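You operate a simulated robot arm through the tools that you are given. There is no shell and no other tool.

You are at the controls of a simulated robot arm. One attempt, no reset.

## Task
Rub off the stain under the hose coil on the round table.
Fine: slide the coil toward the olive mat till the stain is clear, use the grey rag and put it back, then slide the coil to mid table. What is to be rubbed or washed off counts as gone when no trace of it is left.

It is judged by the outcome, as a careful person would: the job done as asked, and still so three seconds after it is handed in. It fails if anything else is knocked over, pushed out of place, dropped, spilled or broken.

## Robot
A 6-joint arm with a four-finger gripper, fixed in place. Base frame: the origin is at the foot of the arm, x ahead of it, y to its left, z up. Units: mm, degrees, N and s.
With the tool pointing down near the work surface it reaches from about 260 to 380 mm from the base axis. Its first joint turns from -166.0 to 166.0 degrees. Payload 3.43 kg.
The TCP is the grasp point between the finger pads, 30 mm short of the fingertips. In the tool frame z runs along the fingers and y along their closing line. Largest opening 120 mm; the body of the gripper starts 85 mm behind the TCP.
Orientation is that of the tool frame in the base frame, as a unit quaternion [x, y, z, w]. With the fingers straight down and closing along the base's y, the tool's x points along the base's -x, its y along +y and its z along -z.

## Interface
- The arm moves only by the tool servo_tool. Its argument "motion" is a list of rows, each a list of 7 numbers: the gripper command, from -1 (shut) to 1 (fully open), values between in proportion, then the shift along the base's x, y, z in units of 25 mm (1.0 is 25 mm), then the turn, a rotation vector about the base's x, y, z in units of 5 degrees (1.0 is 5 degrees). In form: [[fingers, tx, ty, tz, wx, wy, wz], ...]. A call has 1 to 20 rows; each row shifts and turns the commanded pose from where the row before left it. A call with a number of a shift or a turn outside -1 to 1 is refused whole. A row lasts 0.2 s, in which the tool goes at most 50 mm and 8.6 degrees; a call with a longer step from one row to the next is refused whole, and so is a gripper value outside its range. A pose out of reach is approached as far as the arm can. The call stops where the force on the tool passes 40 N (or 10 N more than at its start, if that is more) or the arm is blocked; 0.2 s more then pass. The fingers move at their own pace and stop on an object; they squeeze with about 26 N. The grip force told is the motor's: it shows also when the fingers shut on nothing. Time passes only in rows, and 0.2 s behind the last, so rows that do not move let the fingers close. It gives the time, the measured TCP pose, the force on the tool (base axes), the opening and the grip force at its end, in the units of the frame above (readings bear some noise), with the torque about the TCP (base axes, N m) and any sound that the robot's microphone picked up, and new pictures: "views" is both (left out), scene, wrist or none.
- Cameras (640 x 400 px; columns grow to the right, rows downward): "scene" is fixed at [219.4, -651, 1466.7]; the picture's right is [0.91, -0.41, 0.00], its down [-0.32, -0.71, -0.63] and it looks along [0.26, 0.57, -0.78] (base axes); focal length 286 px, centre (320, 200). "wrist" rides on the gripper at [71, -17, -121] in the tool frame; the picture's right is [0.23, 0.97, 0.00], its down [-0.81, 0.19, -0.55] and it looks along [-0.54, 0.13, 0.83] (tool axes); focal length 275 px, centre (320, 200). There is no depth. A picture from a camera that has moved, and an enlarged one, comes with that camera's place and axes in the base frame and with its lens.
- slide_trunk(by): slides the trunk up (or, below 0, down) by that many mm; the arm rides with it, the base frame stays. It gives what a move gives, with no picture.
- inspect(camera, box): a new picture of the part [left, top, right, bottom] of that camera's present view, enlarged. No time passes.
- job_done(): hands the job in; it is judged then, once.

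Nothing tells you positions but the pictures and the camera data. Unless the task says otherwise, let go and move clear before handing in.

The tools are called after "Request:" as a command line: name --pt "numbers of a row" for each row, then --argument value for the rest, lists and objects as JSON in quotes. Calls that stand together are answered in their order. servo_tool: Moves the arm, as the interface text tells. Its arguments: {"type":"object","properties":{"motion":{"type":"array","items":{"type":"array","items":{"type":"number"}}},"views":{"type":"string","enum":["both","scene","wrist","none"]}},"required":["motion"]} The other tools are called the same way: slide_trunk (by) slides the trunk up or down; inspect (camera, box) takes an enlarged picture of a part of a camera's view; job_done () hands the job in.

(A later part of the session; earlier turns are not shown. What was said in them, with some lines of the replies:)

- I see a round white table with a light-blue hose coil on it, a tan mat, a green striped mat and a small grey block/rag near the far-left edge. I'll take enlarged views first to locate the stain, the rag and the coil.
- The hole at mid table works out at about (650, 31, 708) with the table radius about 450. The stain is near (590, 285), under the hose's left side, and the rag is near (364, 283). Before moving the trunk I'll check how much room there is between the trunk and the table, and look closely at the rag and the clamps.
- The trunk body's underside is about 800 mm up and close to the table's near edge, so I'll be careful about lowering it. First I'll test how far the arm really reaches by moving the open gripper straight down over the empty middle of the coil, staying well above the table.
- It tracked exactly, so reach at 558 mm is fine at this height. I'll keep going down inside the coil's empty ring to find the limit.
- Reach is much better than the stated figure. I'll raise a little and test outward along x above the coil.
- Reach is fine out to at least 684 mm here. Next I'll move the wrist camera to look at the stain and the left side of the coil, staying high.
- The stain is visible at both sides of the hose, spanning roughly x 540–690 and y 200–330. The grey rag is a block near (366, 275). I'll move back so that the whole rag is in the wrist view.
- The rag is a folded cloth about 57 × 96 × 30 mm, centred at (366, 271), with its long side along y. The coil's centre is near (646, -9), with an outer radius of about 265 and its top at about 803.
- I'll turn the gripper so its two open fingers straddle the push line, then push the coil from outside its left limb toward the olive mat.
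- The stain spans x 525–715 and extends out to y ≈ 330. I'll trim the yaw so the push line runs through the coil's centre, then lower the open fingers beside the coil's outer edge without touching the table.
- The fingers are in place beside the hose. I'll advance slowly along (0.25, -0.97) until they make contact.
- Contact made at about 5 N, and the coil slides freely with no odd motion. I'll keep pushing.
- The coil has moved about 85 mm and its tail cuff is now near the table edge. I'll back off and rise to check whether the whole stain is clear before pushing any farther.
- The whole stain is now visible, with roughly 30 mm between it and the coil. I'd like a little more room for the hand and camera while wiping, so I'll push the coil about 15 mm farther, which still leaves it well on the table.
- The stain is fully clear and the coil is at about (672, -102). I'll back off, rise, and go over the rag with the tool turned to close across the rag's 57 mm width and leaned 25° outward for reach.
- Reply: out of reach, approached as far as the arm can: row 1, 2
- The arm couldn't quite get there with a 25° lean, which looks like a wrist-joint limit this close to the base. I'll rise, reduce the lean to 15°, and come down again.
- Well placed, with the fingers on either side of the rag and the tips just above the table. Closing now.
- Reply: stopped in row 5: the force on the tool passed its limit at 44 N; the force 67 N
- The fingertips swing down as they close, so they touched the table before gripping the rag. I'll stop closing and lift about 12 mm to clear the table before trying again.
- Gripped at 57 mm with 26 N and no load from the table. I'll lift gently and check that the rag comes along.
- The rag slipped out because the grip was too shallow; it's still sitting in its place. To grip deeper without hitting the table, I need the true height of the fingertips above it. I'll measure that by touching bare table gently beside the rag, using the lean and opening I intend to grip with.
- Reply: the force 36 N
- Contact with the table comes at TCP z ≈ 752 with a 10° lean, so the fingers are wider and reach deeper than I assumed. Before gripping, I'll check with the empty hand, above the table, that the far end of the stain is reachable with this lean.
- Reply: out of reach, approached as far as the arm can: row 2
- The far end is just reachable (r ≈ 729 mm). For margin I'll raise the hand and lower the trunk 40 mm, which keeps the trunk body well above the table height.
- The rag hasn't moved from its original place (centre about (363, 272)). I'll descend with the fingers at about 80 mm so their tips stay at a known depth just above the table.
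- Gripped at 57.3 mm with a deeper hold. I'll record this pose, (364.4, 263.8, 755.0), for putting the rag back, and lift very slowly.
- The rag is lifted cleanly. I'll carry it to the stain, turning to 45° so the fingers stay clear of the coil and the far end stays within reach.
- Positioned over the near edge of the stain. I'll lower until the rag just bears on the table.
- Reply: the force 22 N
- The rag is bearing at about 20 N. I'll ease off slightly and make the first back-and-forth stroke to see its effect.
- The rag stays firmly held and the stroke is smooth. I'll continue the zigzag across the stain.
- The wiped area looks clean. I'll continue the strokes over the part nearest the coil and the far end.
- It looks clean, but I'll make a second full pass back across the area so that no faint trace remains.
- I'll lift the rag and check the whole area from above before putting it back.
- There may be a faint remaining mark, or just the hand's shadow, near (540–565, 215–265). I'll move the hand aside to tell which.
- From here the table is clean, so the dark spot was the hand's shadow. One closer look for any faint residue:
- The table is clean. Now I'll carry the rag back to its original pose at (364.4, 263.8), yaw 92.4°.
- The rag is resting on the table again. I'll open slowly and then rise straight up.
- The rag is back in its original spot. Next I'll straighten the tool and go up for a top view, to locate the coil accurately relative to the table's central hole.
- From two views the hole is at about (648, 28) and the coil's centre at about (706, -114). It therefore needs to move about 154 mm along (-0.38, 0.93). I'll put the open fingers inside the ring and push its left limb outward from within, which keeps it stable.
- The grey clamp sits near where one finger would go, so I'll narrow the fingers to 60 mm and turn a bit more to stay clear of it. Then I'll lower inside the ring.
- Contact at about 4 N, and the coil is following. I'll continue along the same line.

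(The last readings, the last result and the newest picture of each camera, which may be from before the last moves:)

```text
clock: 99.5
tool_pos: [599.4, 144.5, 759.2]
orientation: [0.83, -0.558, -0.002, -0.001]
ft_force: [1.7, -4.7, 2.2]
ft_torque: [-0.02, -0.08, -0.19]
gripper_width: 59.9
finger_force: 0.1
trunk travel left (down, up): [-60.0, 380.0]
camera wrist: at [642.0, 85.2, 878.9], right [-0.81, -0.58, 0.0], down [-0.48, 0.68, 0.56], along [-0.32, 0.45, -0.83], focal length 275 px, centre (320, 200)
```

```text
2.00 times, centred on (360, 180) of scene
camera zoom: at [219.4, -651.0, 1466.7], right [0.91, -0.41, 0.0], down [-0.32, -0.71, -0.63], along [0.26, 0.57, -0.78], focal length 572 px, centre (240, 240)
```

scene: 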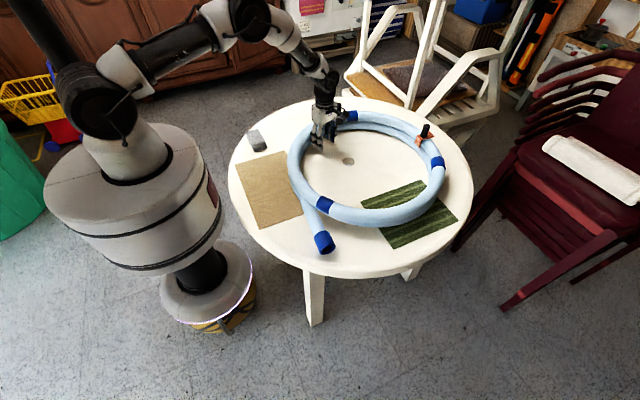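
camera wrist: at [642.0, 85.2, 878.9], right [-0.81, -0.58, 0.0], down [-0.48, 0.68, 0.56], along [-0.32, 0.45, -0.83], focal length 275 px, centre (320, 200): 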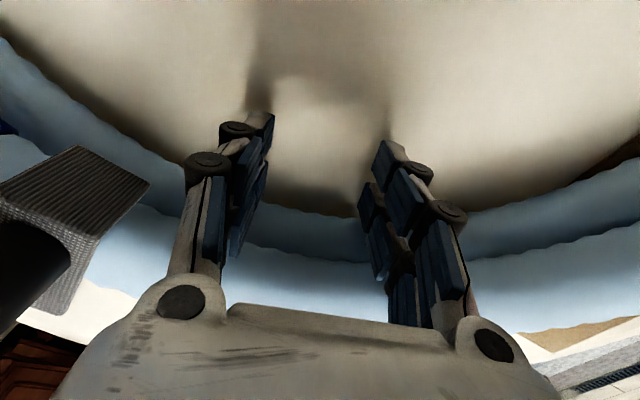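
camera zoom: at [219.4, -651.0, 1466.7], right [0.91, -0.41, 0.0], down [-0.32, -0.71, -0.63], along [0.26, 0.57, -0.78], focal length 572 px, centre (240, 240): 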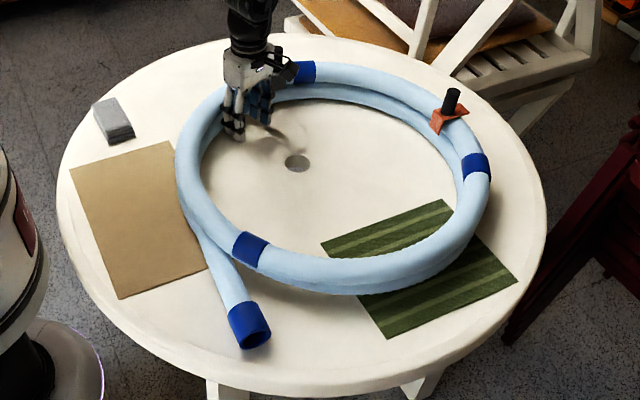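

About 75 mm remain. I'll continue, leaning the direction slightly more toward -x.

Request:
servo_tool --pt "0 -0.17 0.362 0 0 0 0" --pt "0 -0.17 0.362 0 0 0 0" --pt "0 -0.17 0.362 0 0 0 0" --pt "0 -0.17 0.362 0 0 0 0" --pt "0 -0.17 0.362 0 0 0 0" --views "both"

Request:
inspect --camera "scene" --box '[230, 80, 490, 280]'

```text
clock: 100.7
tool_pos: [578.2, 191.3, 759.6]
orientation: [0.829, -0.559, -0.001, -0.001]
ft_force: [0.9, -3.4, 0.0]
ft_torque: [-0.07, -0.01, -0.11]
gripper_width: 59.4
finger_force: 0.1
trunk travel left (down, up): [-60.0, 380.0]
camera wrist: at [621.1, 130.7, 878.4], right [-0.82, -0.58, 0.0], down [-0.48, 0.68, 0.56], along [-0.32, 0.45, -0.83], focal length 275 px, centre (320, 200)
```

scene: 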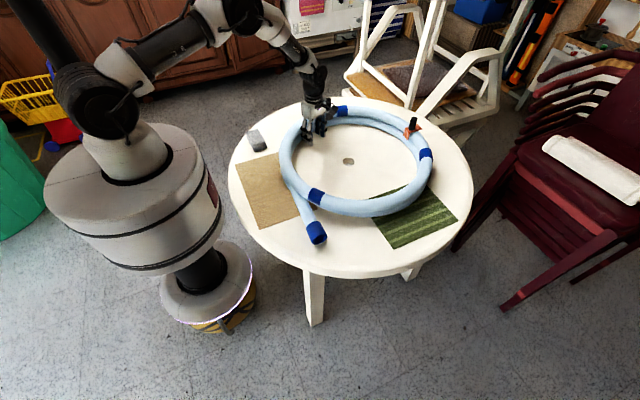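
wrist: 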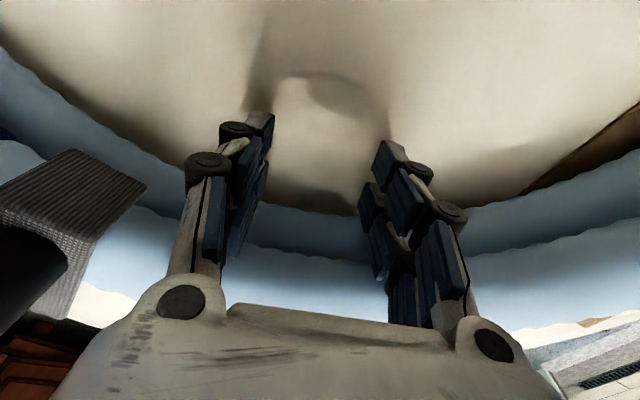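

```text
2.00 times, centred on (360, 180) of scene
camera zoom: at [219.4, -651.0, 1466.7], right [0.91, -0.41, 0.0], down [-0.32, -0.71, -0.63], along [0.26, 0.57, -0.78], focal length 572 px, centre (240, 240)
```

zoom: 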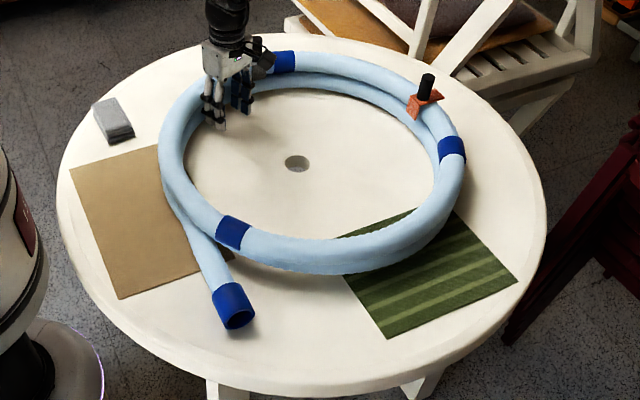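

The coil looks close to centred on the hole. I'll back the fingers off into the ring, rise, and take an overhead view to measure what's left.

Request:
servo_tool --pt "0 0.3 -0.742 0 0 0 0" --pt "0 0.3 -0.742 0 0 0 0" --pt "0 0.15 -0.371 0.5 0 0 0" --pt "0 0 0 1 0 0 0" --pt "0 0 0 1 0 0 0" --pt "0 0 0 1 0 0 0" --pt "0 0 0 1 0 0 0" --pt "0 0 0 1 0 0 0" --pt "0 0 0 1 0 0 0" --views "none"

Request:
servo_tool --pt "0 -0.2 -0.4 0.35 0 0 -1" --pt "0 -0.2 -0.4 0.35 0 0 -1" --pt "0 -0.2 -0.4 0.35 0 0 -1" --pt "0 -0.2 -0.4 0.35 0 0 -1" --pt "0 -0.2 -0.4 0.35 0 0 -1" --pt "0 -0.2 -0.4 0.35 0 0 -1" --pt "0 -0.2 -0.4 0.35 0 0 -1" --pt "0 -0.2 -0.4 0.35 0 0 -1" --pt "0 -0.2 -0.4 0.35 0 0 -1" --pt "0 -0.2 -0.4 0.35 0 0 -1" --pt "0 -0.2 -0.4 0.35 0 0 -1" --pt "0 -0.2 -0.4 0.35 0 0 -1" --pt "0 -0.2 -0.4 0.35 0 0 -1" --pt "0 -0.2 -0.4 0.35 0 0 -1" --pt "0 -0.2 -0.4 0.35 0 0 -1" --pt "0 -0.2 -0.4 0.35 0 0 -1" --pt "0 -0.2 -0.4 0.35 0 0 -1" --pt "0 -0.2 -0.4 0.35 0 0 -1" --pt "0 -0.2 -0.4 0.35 0 0 -1" --pt "0 -0.2 -0.4 0.35 0 0 -1" --views "both"

Request:
inspect --camera "scene" --box '[230, 80, 490, 280]'

```text
clock: 102.7
tool_pos: [596.3, 144.7, 923.4]
orientation: [0.829, -0.559, -0.002, -0.002]
ft_force: [-0.3, 0.3, -0.8]
ft_torque: [0.04, 0.01, 0.0]
gripper_width: 60.0
finger_force: 0.0
trunk travel left (down, up): [-60.0, 380.0]
```

```text
clock: 106.9
tool_pos: [496.9, -56.7, 1097.3]
orientation: [-0.105, 0.995, 0.0, 0.001]
ft_force: [0.7, 0.6, 0.2]
ft_torque: [0.0, -0.01, -0.01]
gripper_width: 59.9
finger_force: 0.1
trunk travel left (down, up): [-60.0, 380.0]
camera wrist: at [430.5, -87.7, 1217.6], right [-0.43, 0.9, 0.0], down [0.75, 0.36, 0.55], along [0.5, 0.24, -0.83], focal length 275 px, centre (320, 200)
```

scene: 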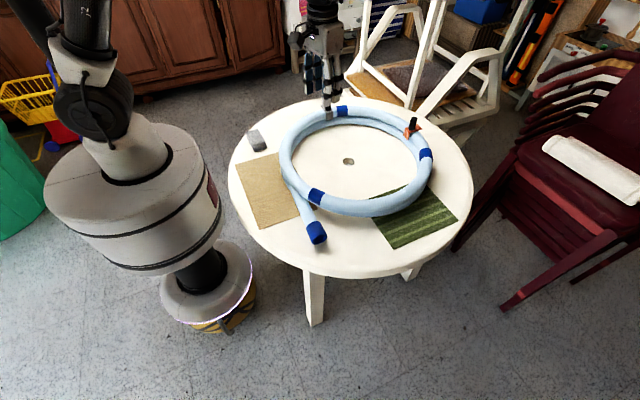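
wrist: 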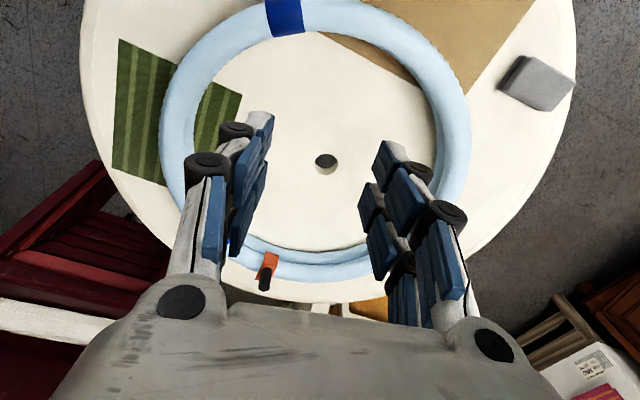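

```text
2.00 times, centred on (360, 180) of scene
camera zoom: at [219.4, -651.0, 1466.7], right [0.91, -0.41, 0.0], down [-0.32, -0.71, -0.63], along [0.26, 0.57, -0.78], focal length 572 px, centre (240, 240)
```

zoom: 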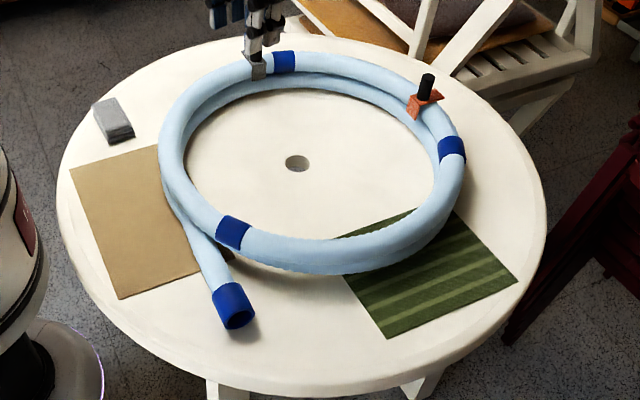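

Request:
inspect --camera "wrist" --box '[80, 0, 580, 312]'

Request:
inspect --camera "wrist" --box '[140, 0, 340, 125]'

Request:
inspect --camera "wrist" --box '[320, 0, 520, 125]'

Request:
inspect --camera "wrist" --box '[220, 180, 420, 305]'

```text
1.28 times, centred on (330, 156) of wrist
camera zoom: at [430.5, -87.7, 1217.6], right [-0.43, 0.9, 0.0], down [0.75, 0.36, 0.55], along [0.5, 0.24, -0.83], focal length 352 px, centre (307, 256)
```

zoom: 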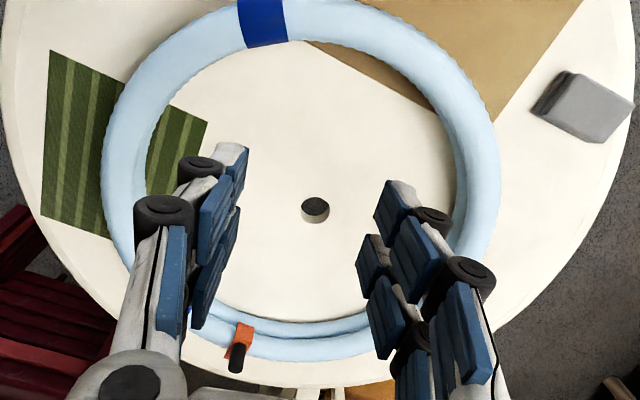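

```text
3.20 times, centred on (240, 62) of wrist
camera zoom: at [430.5, -87.7, 1217.6], right [-0.43, 0.9, 0.0], down [0.75, 0.36, 0.55], along [0.5, 0.24, -0.83], focal length 881 px, centre (576, 640)
```

zoom: 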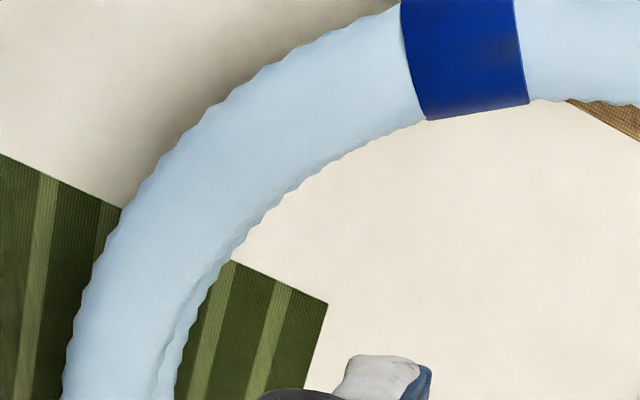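

```text
3.20 times, centred on (420, 62) of wrist
camera zoom: at [430.5, -87.7, 1217.6], right [-0.43, 0.9, 0.0], down [0.75, 0.36, 0.55], along [0.5, 0.24, -0.83], focal length 881 px, centre (0, 640)
```

zoom: 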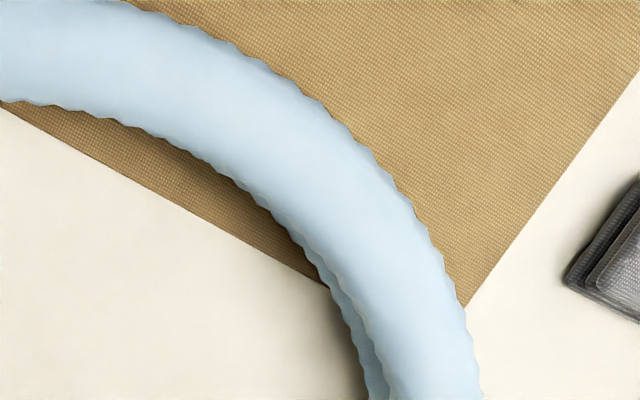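

```text
3.20 times, centred on (320, 242) of wrist
camera zoom: at [430.5, -87.7, 1217.6], right [-0.43, 0.9, 0.0], down [0.75, 0.36, 0.55], along [0.5, 0.24, -0.83], focal length 881 px, centre (320, 64)
```

zoom: 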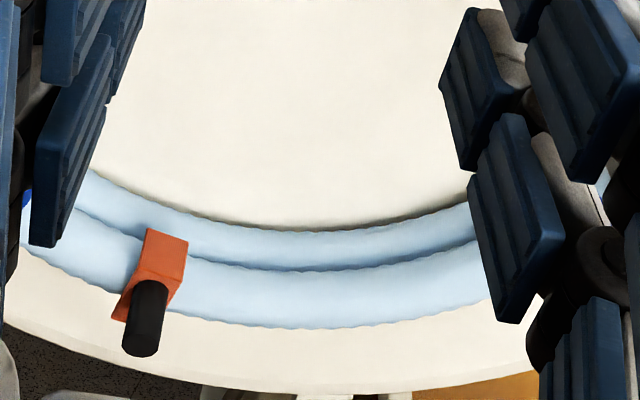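

The overhead view gives the coil's centre at about (664, 15) against the hole at (646, 29), so it's roughly 23 mm short. I'll go back inside the ring and nudge it along (-0.77, 0.64).

Request:
servo_tool --pt "0 0.244 0.563 -0.8 0 0 -0.945" --pt "0 0.244 0.563 -0.8 0 0 -0.945" --pt "0 0.244 0.563 -0.8 0 0 -0.945" --pt "0 0.244 0.563 -0.8 0 0 -0.945" --pt "0 0.244 0.563 -0.8 0 0 -0.945" --pt "0 0.244 0.563 -0.8 0 0 -0.945" --pt "0 0.244 0.563 -0.8 0 0 -0.945" --pt "0 0.244 0.563 -0.8 0 0 -0.945" --pt "0 0.244 0.563 -0.8 0 0 -0.945" --pt "0 0.244 0.563 -0.8 0 0 -0.945" --pt "0 0.244 0.563 -0.8 0 0 -0.945" --views "both"

```text
clock: 109.3
tool_pos: [564.2, 99.2, 876.1]
orientation: [0.342, 0.94, 0.0, 0.002]
ft_force: [0.2, -0.3, -0.2]
ft_torque: [-0.02, -0.01, -0.01]
gripper_width: 60.0
finger_force: 0.0
trunk travel left (down, up): [-60.0, 380.0]
camera wrist: at [499.4, 132.0, 996.2], right [0.45, 0.89, 0.0], down [0.74, -0.37, 0.56], along [0.5, -0.25, -0.83], focal length 275 px, centre (320, 200)
```

scene: 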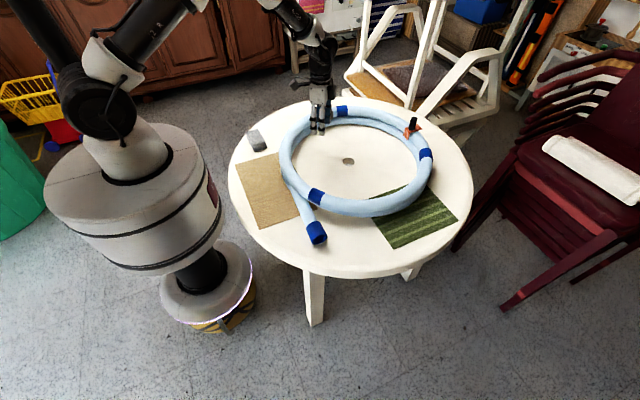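
wrist: 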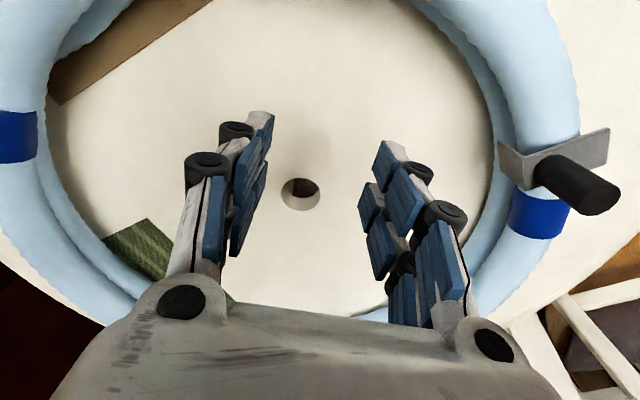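

Request:
servo_tool --pt "0 0 0 -1 0 0 0" --pt "0 0 0 -1 0 0 0" --pt "0 0 0 -1 0 0 0" --pt "0 0 0 -1 0 0 0" --pt "0 0 0 -0.6 0 0 0" --pt "0 -0.308 0.256 0 0 0 0" --pt "0 -0.308 0.256 0 0 0 0" --pt "0 -0.308 0.256 0 0 0 0" --pt "0 -0.308 0.256 0 0 0 0" --views "both"

Request:
inspect --camera "scene" --box '[230, 80, 490, 280]'

```text
clock: 111.3
tool_pos: [533.1, 125.3, 763.1]
orientation: [0.342, 0.94, -0.001, 0.002]
ft_force: [-0.9, -0.1, -0.3]
ft_torque: [0.03, 0.01, -0.01]
gripper_width: 59.9
finger_force: 0.1
trunk travel left (down, up): [-60.0, 380.0]
camera wrist: at [468.1, 157.4, 881.8], right [0.45, 0.89, 0.0], down [0.74, -0.37, 0.56], along [0.5, -0.25, -0.83], focal length 275 px, centre (320, 200)
```

scene: 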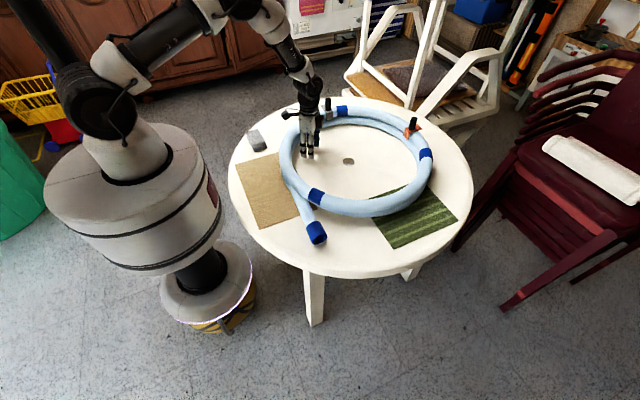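
wrist: 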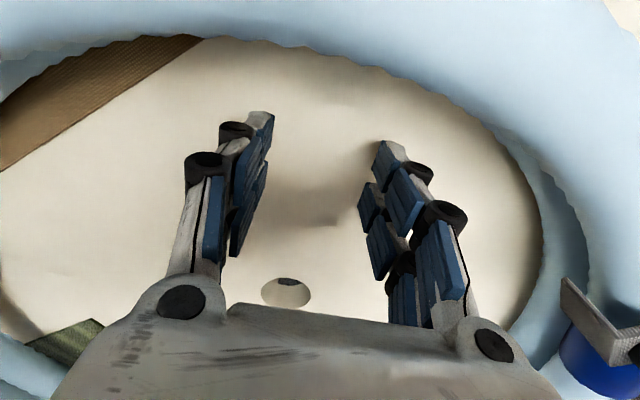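

```text
2.00 times, centred on (360, 180) of scene
camera zoom: at [219.4, -651.0, 1466.7], right [0.91, -0.41, 0.0], down [-0.32, -0.71, -0.63], along [0.26, 0.57, -0.78], focal length 572 px, centre (240, 240)
```

zoom: 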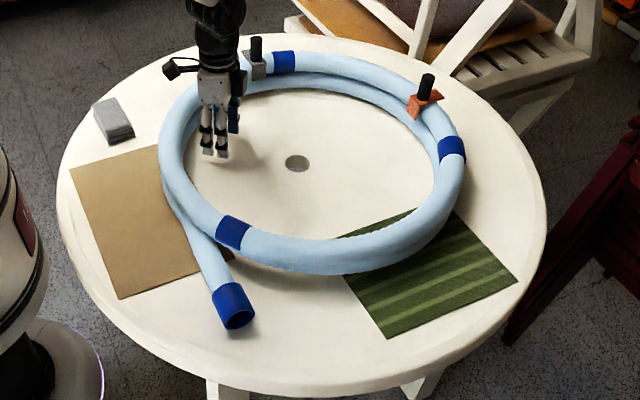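

Request:
servo_tool --pt "0 -0.308 0.256 0 0 0 0" --pt "0 -0.308 0.256 0 0 0 0" --views "none"

Request:
servo_tool --pt "0 -0.154 0.128 0 0 0 0" --pt "0 -0.154 0.128 0 0 0 0" --views "none"

```text
clock: 111.9
tool_pos: [517.5, 136.7, 762.1]
orientation: [0.341, 0.94, 0.0, 0.002]
ft_force: [0.2, 0.0, -1.4]
ft_torque: [-0.03, 0.02, 0.02]
gripper_width: 60.3
finger_force: 0.0
trunk travel left (down, up): [-60.0, 380.0]
```

```text
clock: 112.5
tool_pos: [510.0, 143.3, 762.7]
orientation: [0.341, 0.94, -0.001, 0.001]
ft_force: [1.6, -0.4, -0.2]
ft_torque: [-0.03, -0.03, 0.0]
gripper_width: 60.2
finger_force: 0.0
trunk travel left (down, up): [-60.0, 380.0]
```

Request:
servo_tool --pt "0 -0.154 0.128 0 0 0 0" --views "none"

Request:
servo_tool --pt "0 -0.154 0.128 0 0 0 0" --pt "0 -0.154 0.128 0 0 0 0" --views "both"

Request:
inspect --camera "scene" --box '[230, 80, 490, 280]'

```text
clock: 112.9
tool_pos: [506.3, 146.8, 762.3]
orientation: [0.341, 0.94, -0.001, 0.002]
ft_force: [4.1, -2.3, 1.4]
ft_torque: [-0.09, -0.04, 0.13]
gripper_width: 59.8
finger_force: 0.0
trunk travel left (down, up): [-60.0, 380.0]
```

```text
clock: 113.5
tool_pos: [498.4, 153.7, 761.6]
orientation: [0.34, 0.94, 0.0, 0.001]
ft_force: [3.5, -1.4, 0.9]
ft_torque: [-0.06, -0.09, 0.15]
gripper_width: 59.6
finger_force: 0.0
trunk travel left (down, up): [-60.0, 380.0]
camera wrist: at [432.7, 186.3, 881.9], right [0.45, 0.89, 0.0], down [0.74, -0.37, 0.55], along [0.5, -0.25, -0.83], focal length 275 px, centre (320, 200)
```

scene: 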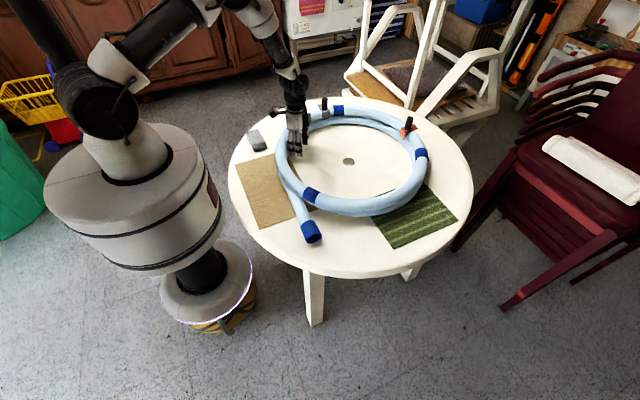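
wrist: 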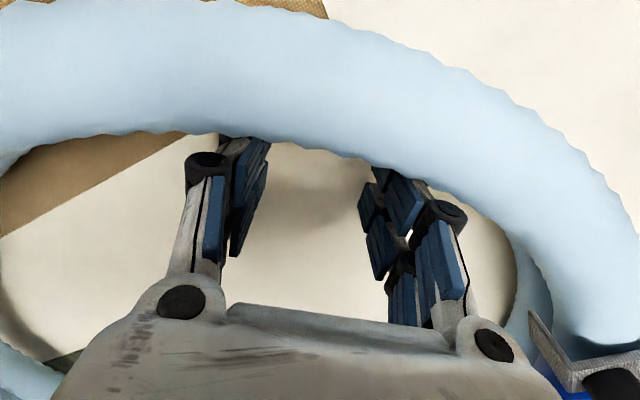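

```text
2.00 times, centred on (360, 180) of scene
camera zoom: at [219.4, -651.0, 1466.7], right [0.91, -0.41, 0.0], down [-0.32, -0.71, -0.63], along [0.26, 0.57, -0.78], focal length 572 px, centre (240, 240)
```

zoom: 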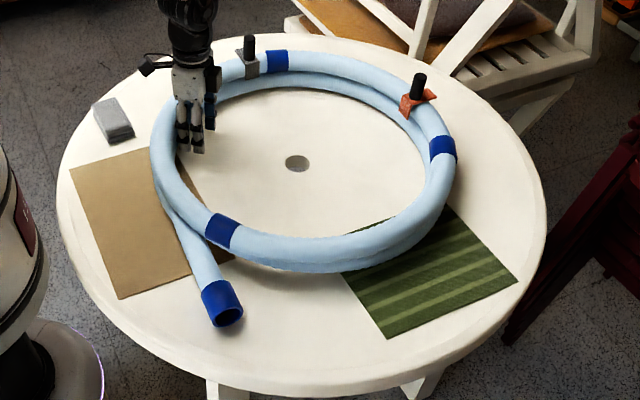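

Request:
servo_tool --pt "0 -0.123 0.102 0 0 0 0" --pt "0 -0.123 0.102 0 0 0 0" --pt "0 0 0 0 0 0 0" --views "none"

Request:
servo_tool --pt "0 0.4 -0.33 0 0 0 0" --pt "0 0.8 -0.66 0 0 0 0" --pt "0 0.8 -0.66 0.3 0 0 0" --pt "0 0 0 1 0 0 0" --pt "0 0 0 1 0 0 0" --pt "0 0 0 1 0 0 0" --pt "0 0 0 1 0 0 0" --pt "0 0 0 1 0 0 0" --pt "0 -0.2 -0.5 1 0 0 0.9" --pt "0 -0.2 -0.5 1 0 0 0.9" --pt "0 -0.2 -0.5 1 0 0 0.9" --pt "0 -0.2 -0.5 1 0 0 0.9" --pt "0 -0.2 -0.5 1 0 0 0.9" --pt "0 -0.2 -0.5 1 0 0 0.9" --pt "0 -0.2 -0.5 1 0 0 0.9" --pt "0 -0.2 -0.5 0.8 0 0 0.9" --pt "0 -0.2 -0.5 0.5 0 0 0.8" --views "both"

Request:
inspect --camera "scene" --box '[230, 80, 490, 280]'

```text
clock: 114.3
tool_pos: [491.1, 157.6, 761.3]
orientation: [0.341, 0.94, 0.0, 0.002]
ft_force: [2.1, -0.1, -0.1]
ft_torque: [-0.03, -0.06, 0.13]
gripper_width: 59.5
finger_force: 0.0
trunk travel left (down, up): [-60.0, 380.0]
```

```text
clock: 117.9
tool_pos: [497.1, 3.0, 1103.0]
orientation: [-0.002, 1.0, 0.0, 0.002]
ft_force: [-1.0, -0.8, -0.1]
ft_torque: [0.02, -0.01, 0.02]
gripper_width: 60.0
finger_force: 0.0
trunk travel left (down, up): [-60.0, 380.0]
camera wrist: at [425.6, -13.0, 1222.4], right [-0.23, 0.97, 0.0], down [0.81, 0.19, 0.56], along [0.54, 0.13, -0.83], focal length 275 px, centre (320, 200)
```

scene: 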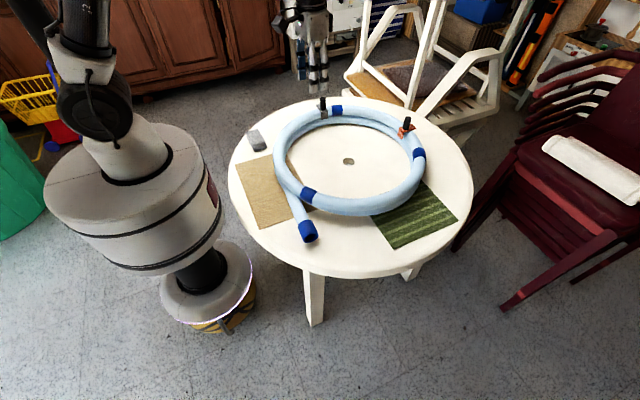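
wrist: 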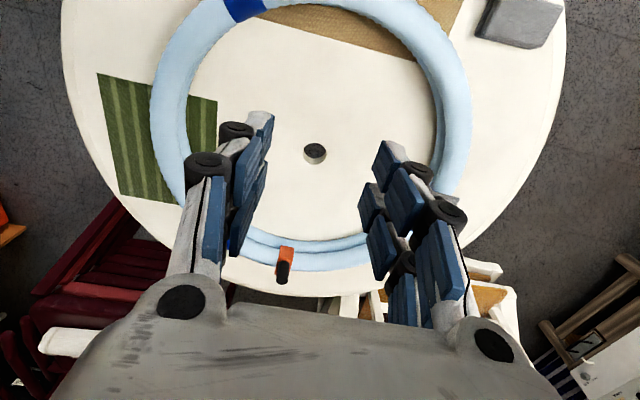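

```text
2.00 times, centred on (360, 180) of scene
camera zoom: at [219.4, -651.0, 1466.7], right [0.91, -0.41, 0.0], down [-0.32, -0.71, -0.63], along [0.26, 0.57, -0.78], focal length 572 px, centre (240, 240)
```

zoom: 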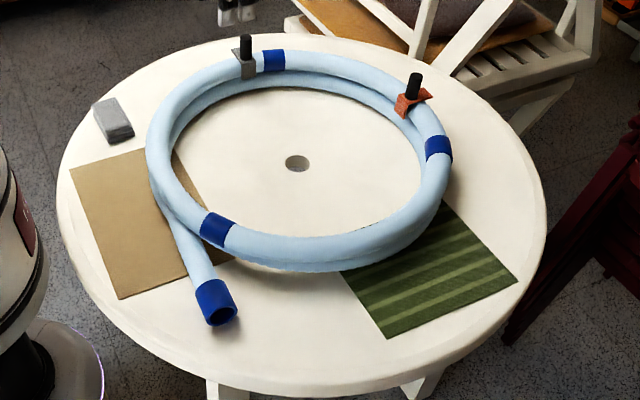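

Request:
inspect --camera "wrist" --box '[140, 0, 340, 125]'

Request:
inspect --camera "wrist" --box '[320, 0, 520, 125]'

Request:
inspect --camera "wrist" --box '[220, 180, 420, 305]'

```text
3.20 times, centred on (240, 62) of wrist
camera zoom: at [425.6, -13.0, 1222.4], right [-0.23, 0.97, 0.0], down [0.81, 0.19, 0.56], along [0.54, 0.13, -0.83], focal length 881 px, centre (576, 640)
```

zoom: 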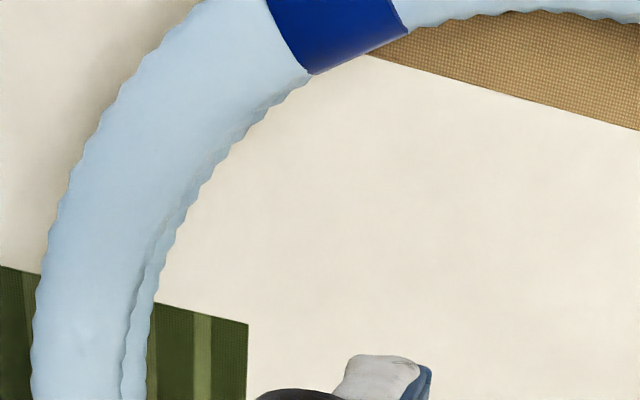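

```text
3.20 times, centred on (420, 62) of wrist
camera zoom: at [425.6, -13.0, 1222.4], right [-0.23, 0.97, 0.0], down [0.81, 0.19, 0.56], along [0.54, 0.13, -0.83], focal length 881 px, centre (0, 640)
```

zoom: 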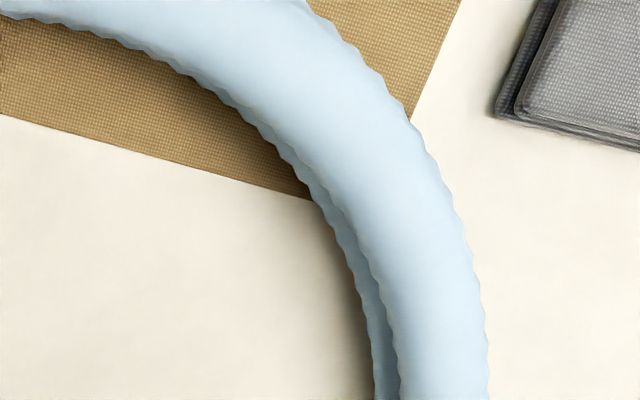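

```text
3.20 times, centred on (320, 242) of wrist
camera zoom: at [425.6, -13.0, 1222.4], right [-0.23, 0.97, 0.0], down [0.81, 0.19, 0.56], along [0.54, 0.13, -0.83], focal length 881 px, centre (320, 64)
```

zoom: 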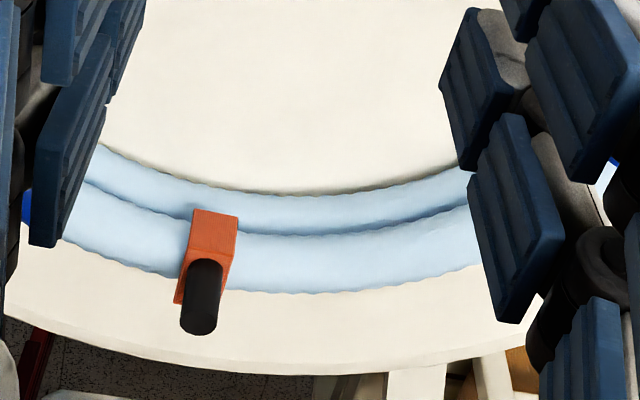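

The coil is now centred on the hole to within about 7 mm, and the rag and both mats are where they were. One last check of the cleaned area, the rag and the wider scene before handing in.

Request:
inspect --camera "scene" --box '[230, 90, 350, 170]'

Request:
inspect --camera "wrist" --box '[400, 0, 600, 280]'

Request:
inspect --camera "scene" --box '[260, 150, 480, 290]'

```text
5.00 times, centred on (290, 130) of scene
camera zoom: at [219.4, -651.0, 1466.7], right [0.91, -0.41, 0.0], down [-0.32, -0.71, -0.63], along [0.26, 0.57, -0.78], focal length 1430 px, centre (470, 550)
```

zoom: 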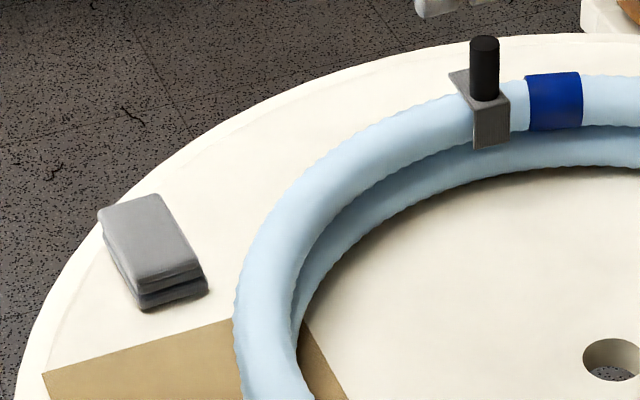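

```text
1.43 times, centred on (500, 140) of wrist
camera zoom: at [425.6, -13.0, 1222.4], right [-0.23, 0.97, 0.0], down [0.81, 0.19, 0.56], along [0.54, 0.13, -0.83], focal length 393 px, centre (63, 286)
```

zoom: 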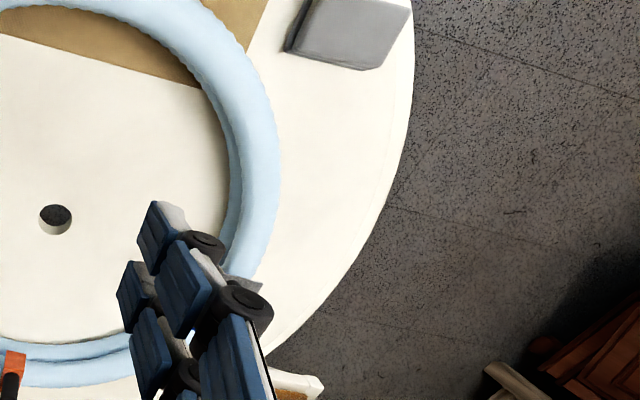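

```text
2.86 times, centred on (370, 220) of scene
camera zoom: at [219.4, -651.0, 1466.7], right [0.91, -0.41, 0.0], down [-0.32, -0.71, -0.63], along [0.26, 0.57, -0.78], focal length 817 px, centre (177, 143)
```

zoom: 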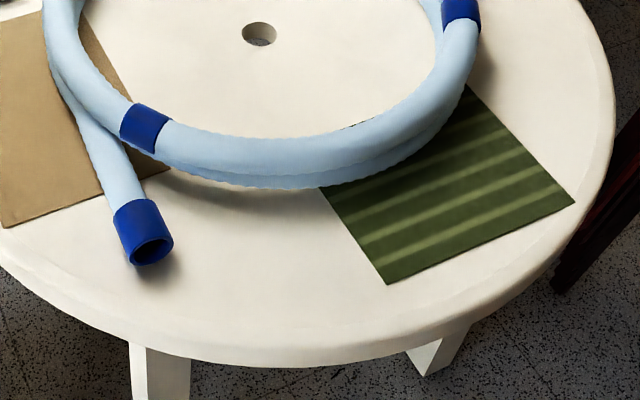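

The stain is gone, the rag is back where it lay, the coil is around the hole at mid table, and the hand is well clear with nothing else disturbed. I'm handing the job in.

Request:
job_done

```text
The job is handed in.
```

The stain is rubbed off and I've handed the job in. In close-up views I could see no trace of it on the table.

- **Coil:** I slid it toward the olive mat until the stain was clear. After wiping, I slid it back to mid table. It now sits around the table's central hole, about 7 mm off centre by my measurement from the pictures.
- **Rag:** I wiped the area twice with the grey rag, then put it back within a few millimetres of its original spot.
- **Finger contact:** On my first try at the rag, the fingertips pressed on the table at about 63 N before I lifted off. I also lightly touched bare table once to gauge its height. I saw no marks from either.
- **Everything else:** Both mats stayed where they were and nothing was knocked over. The arm finished well clear of the table. I left the trunk 40 mm lower than it started.
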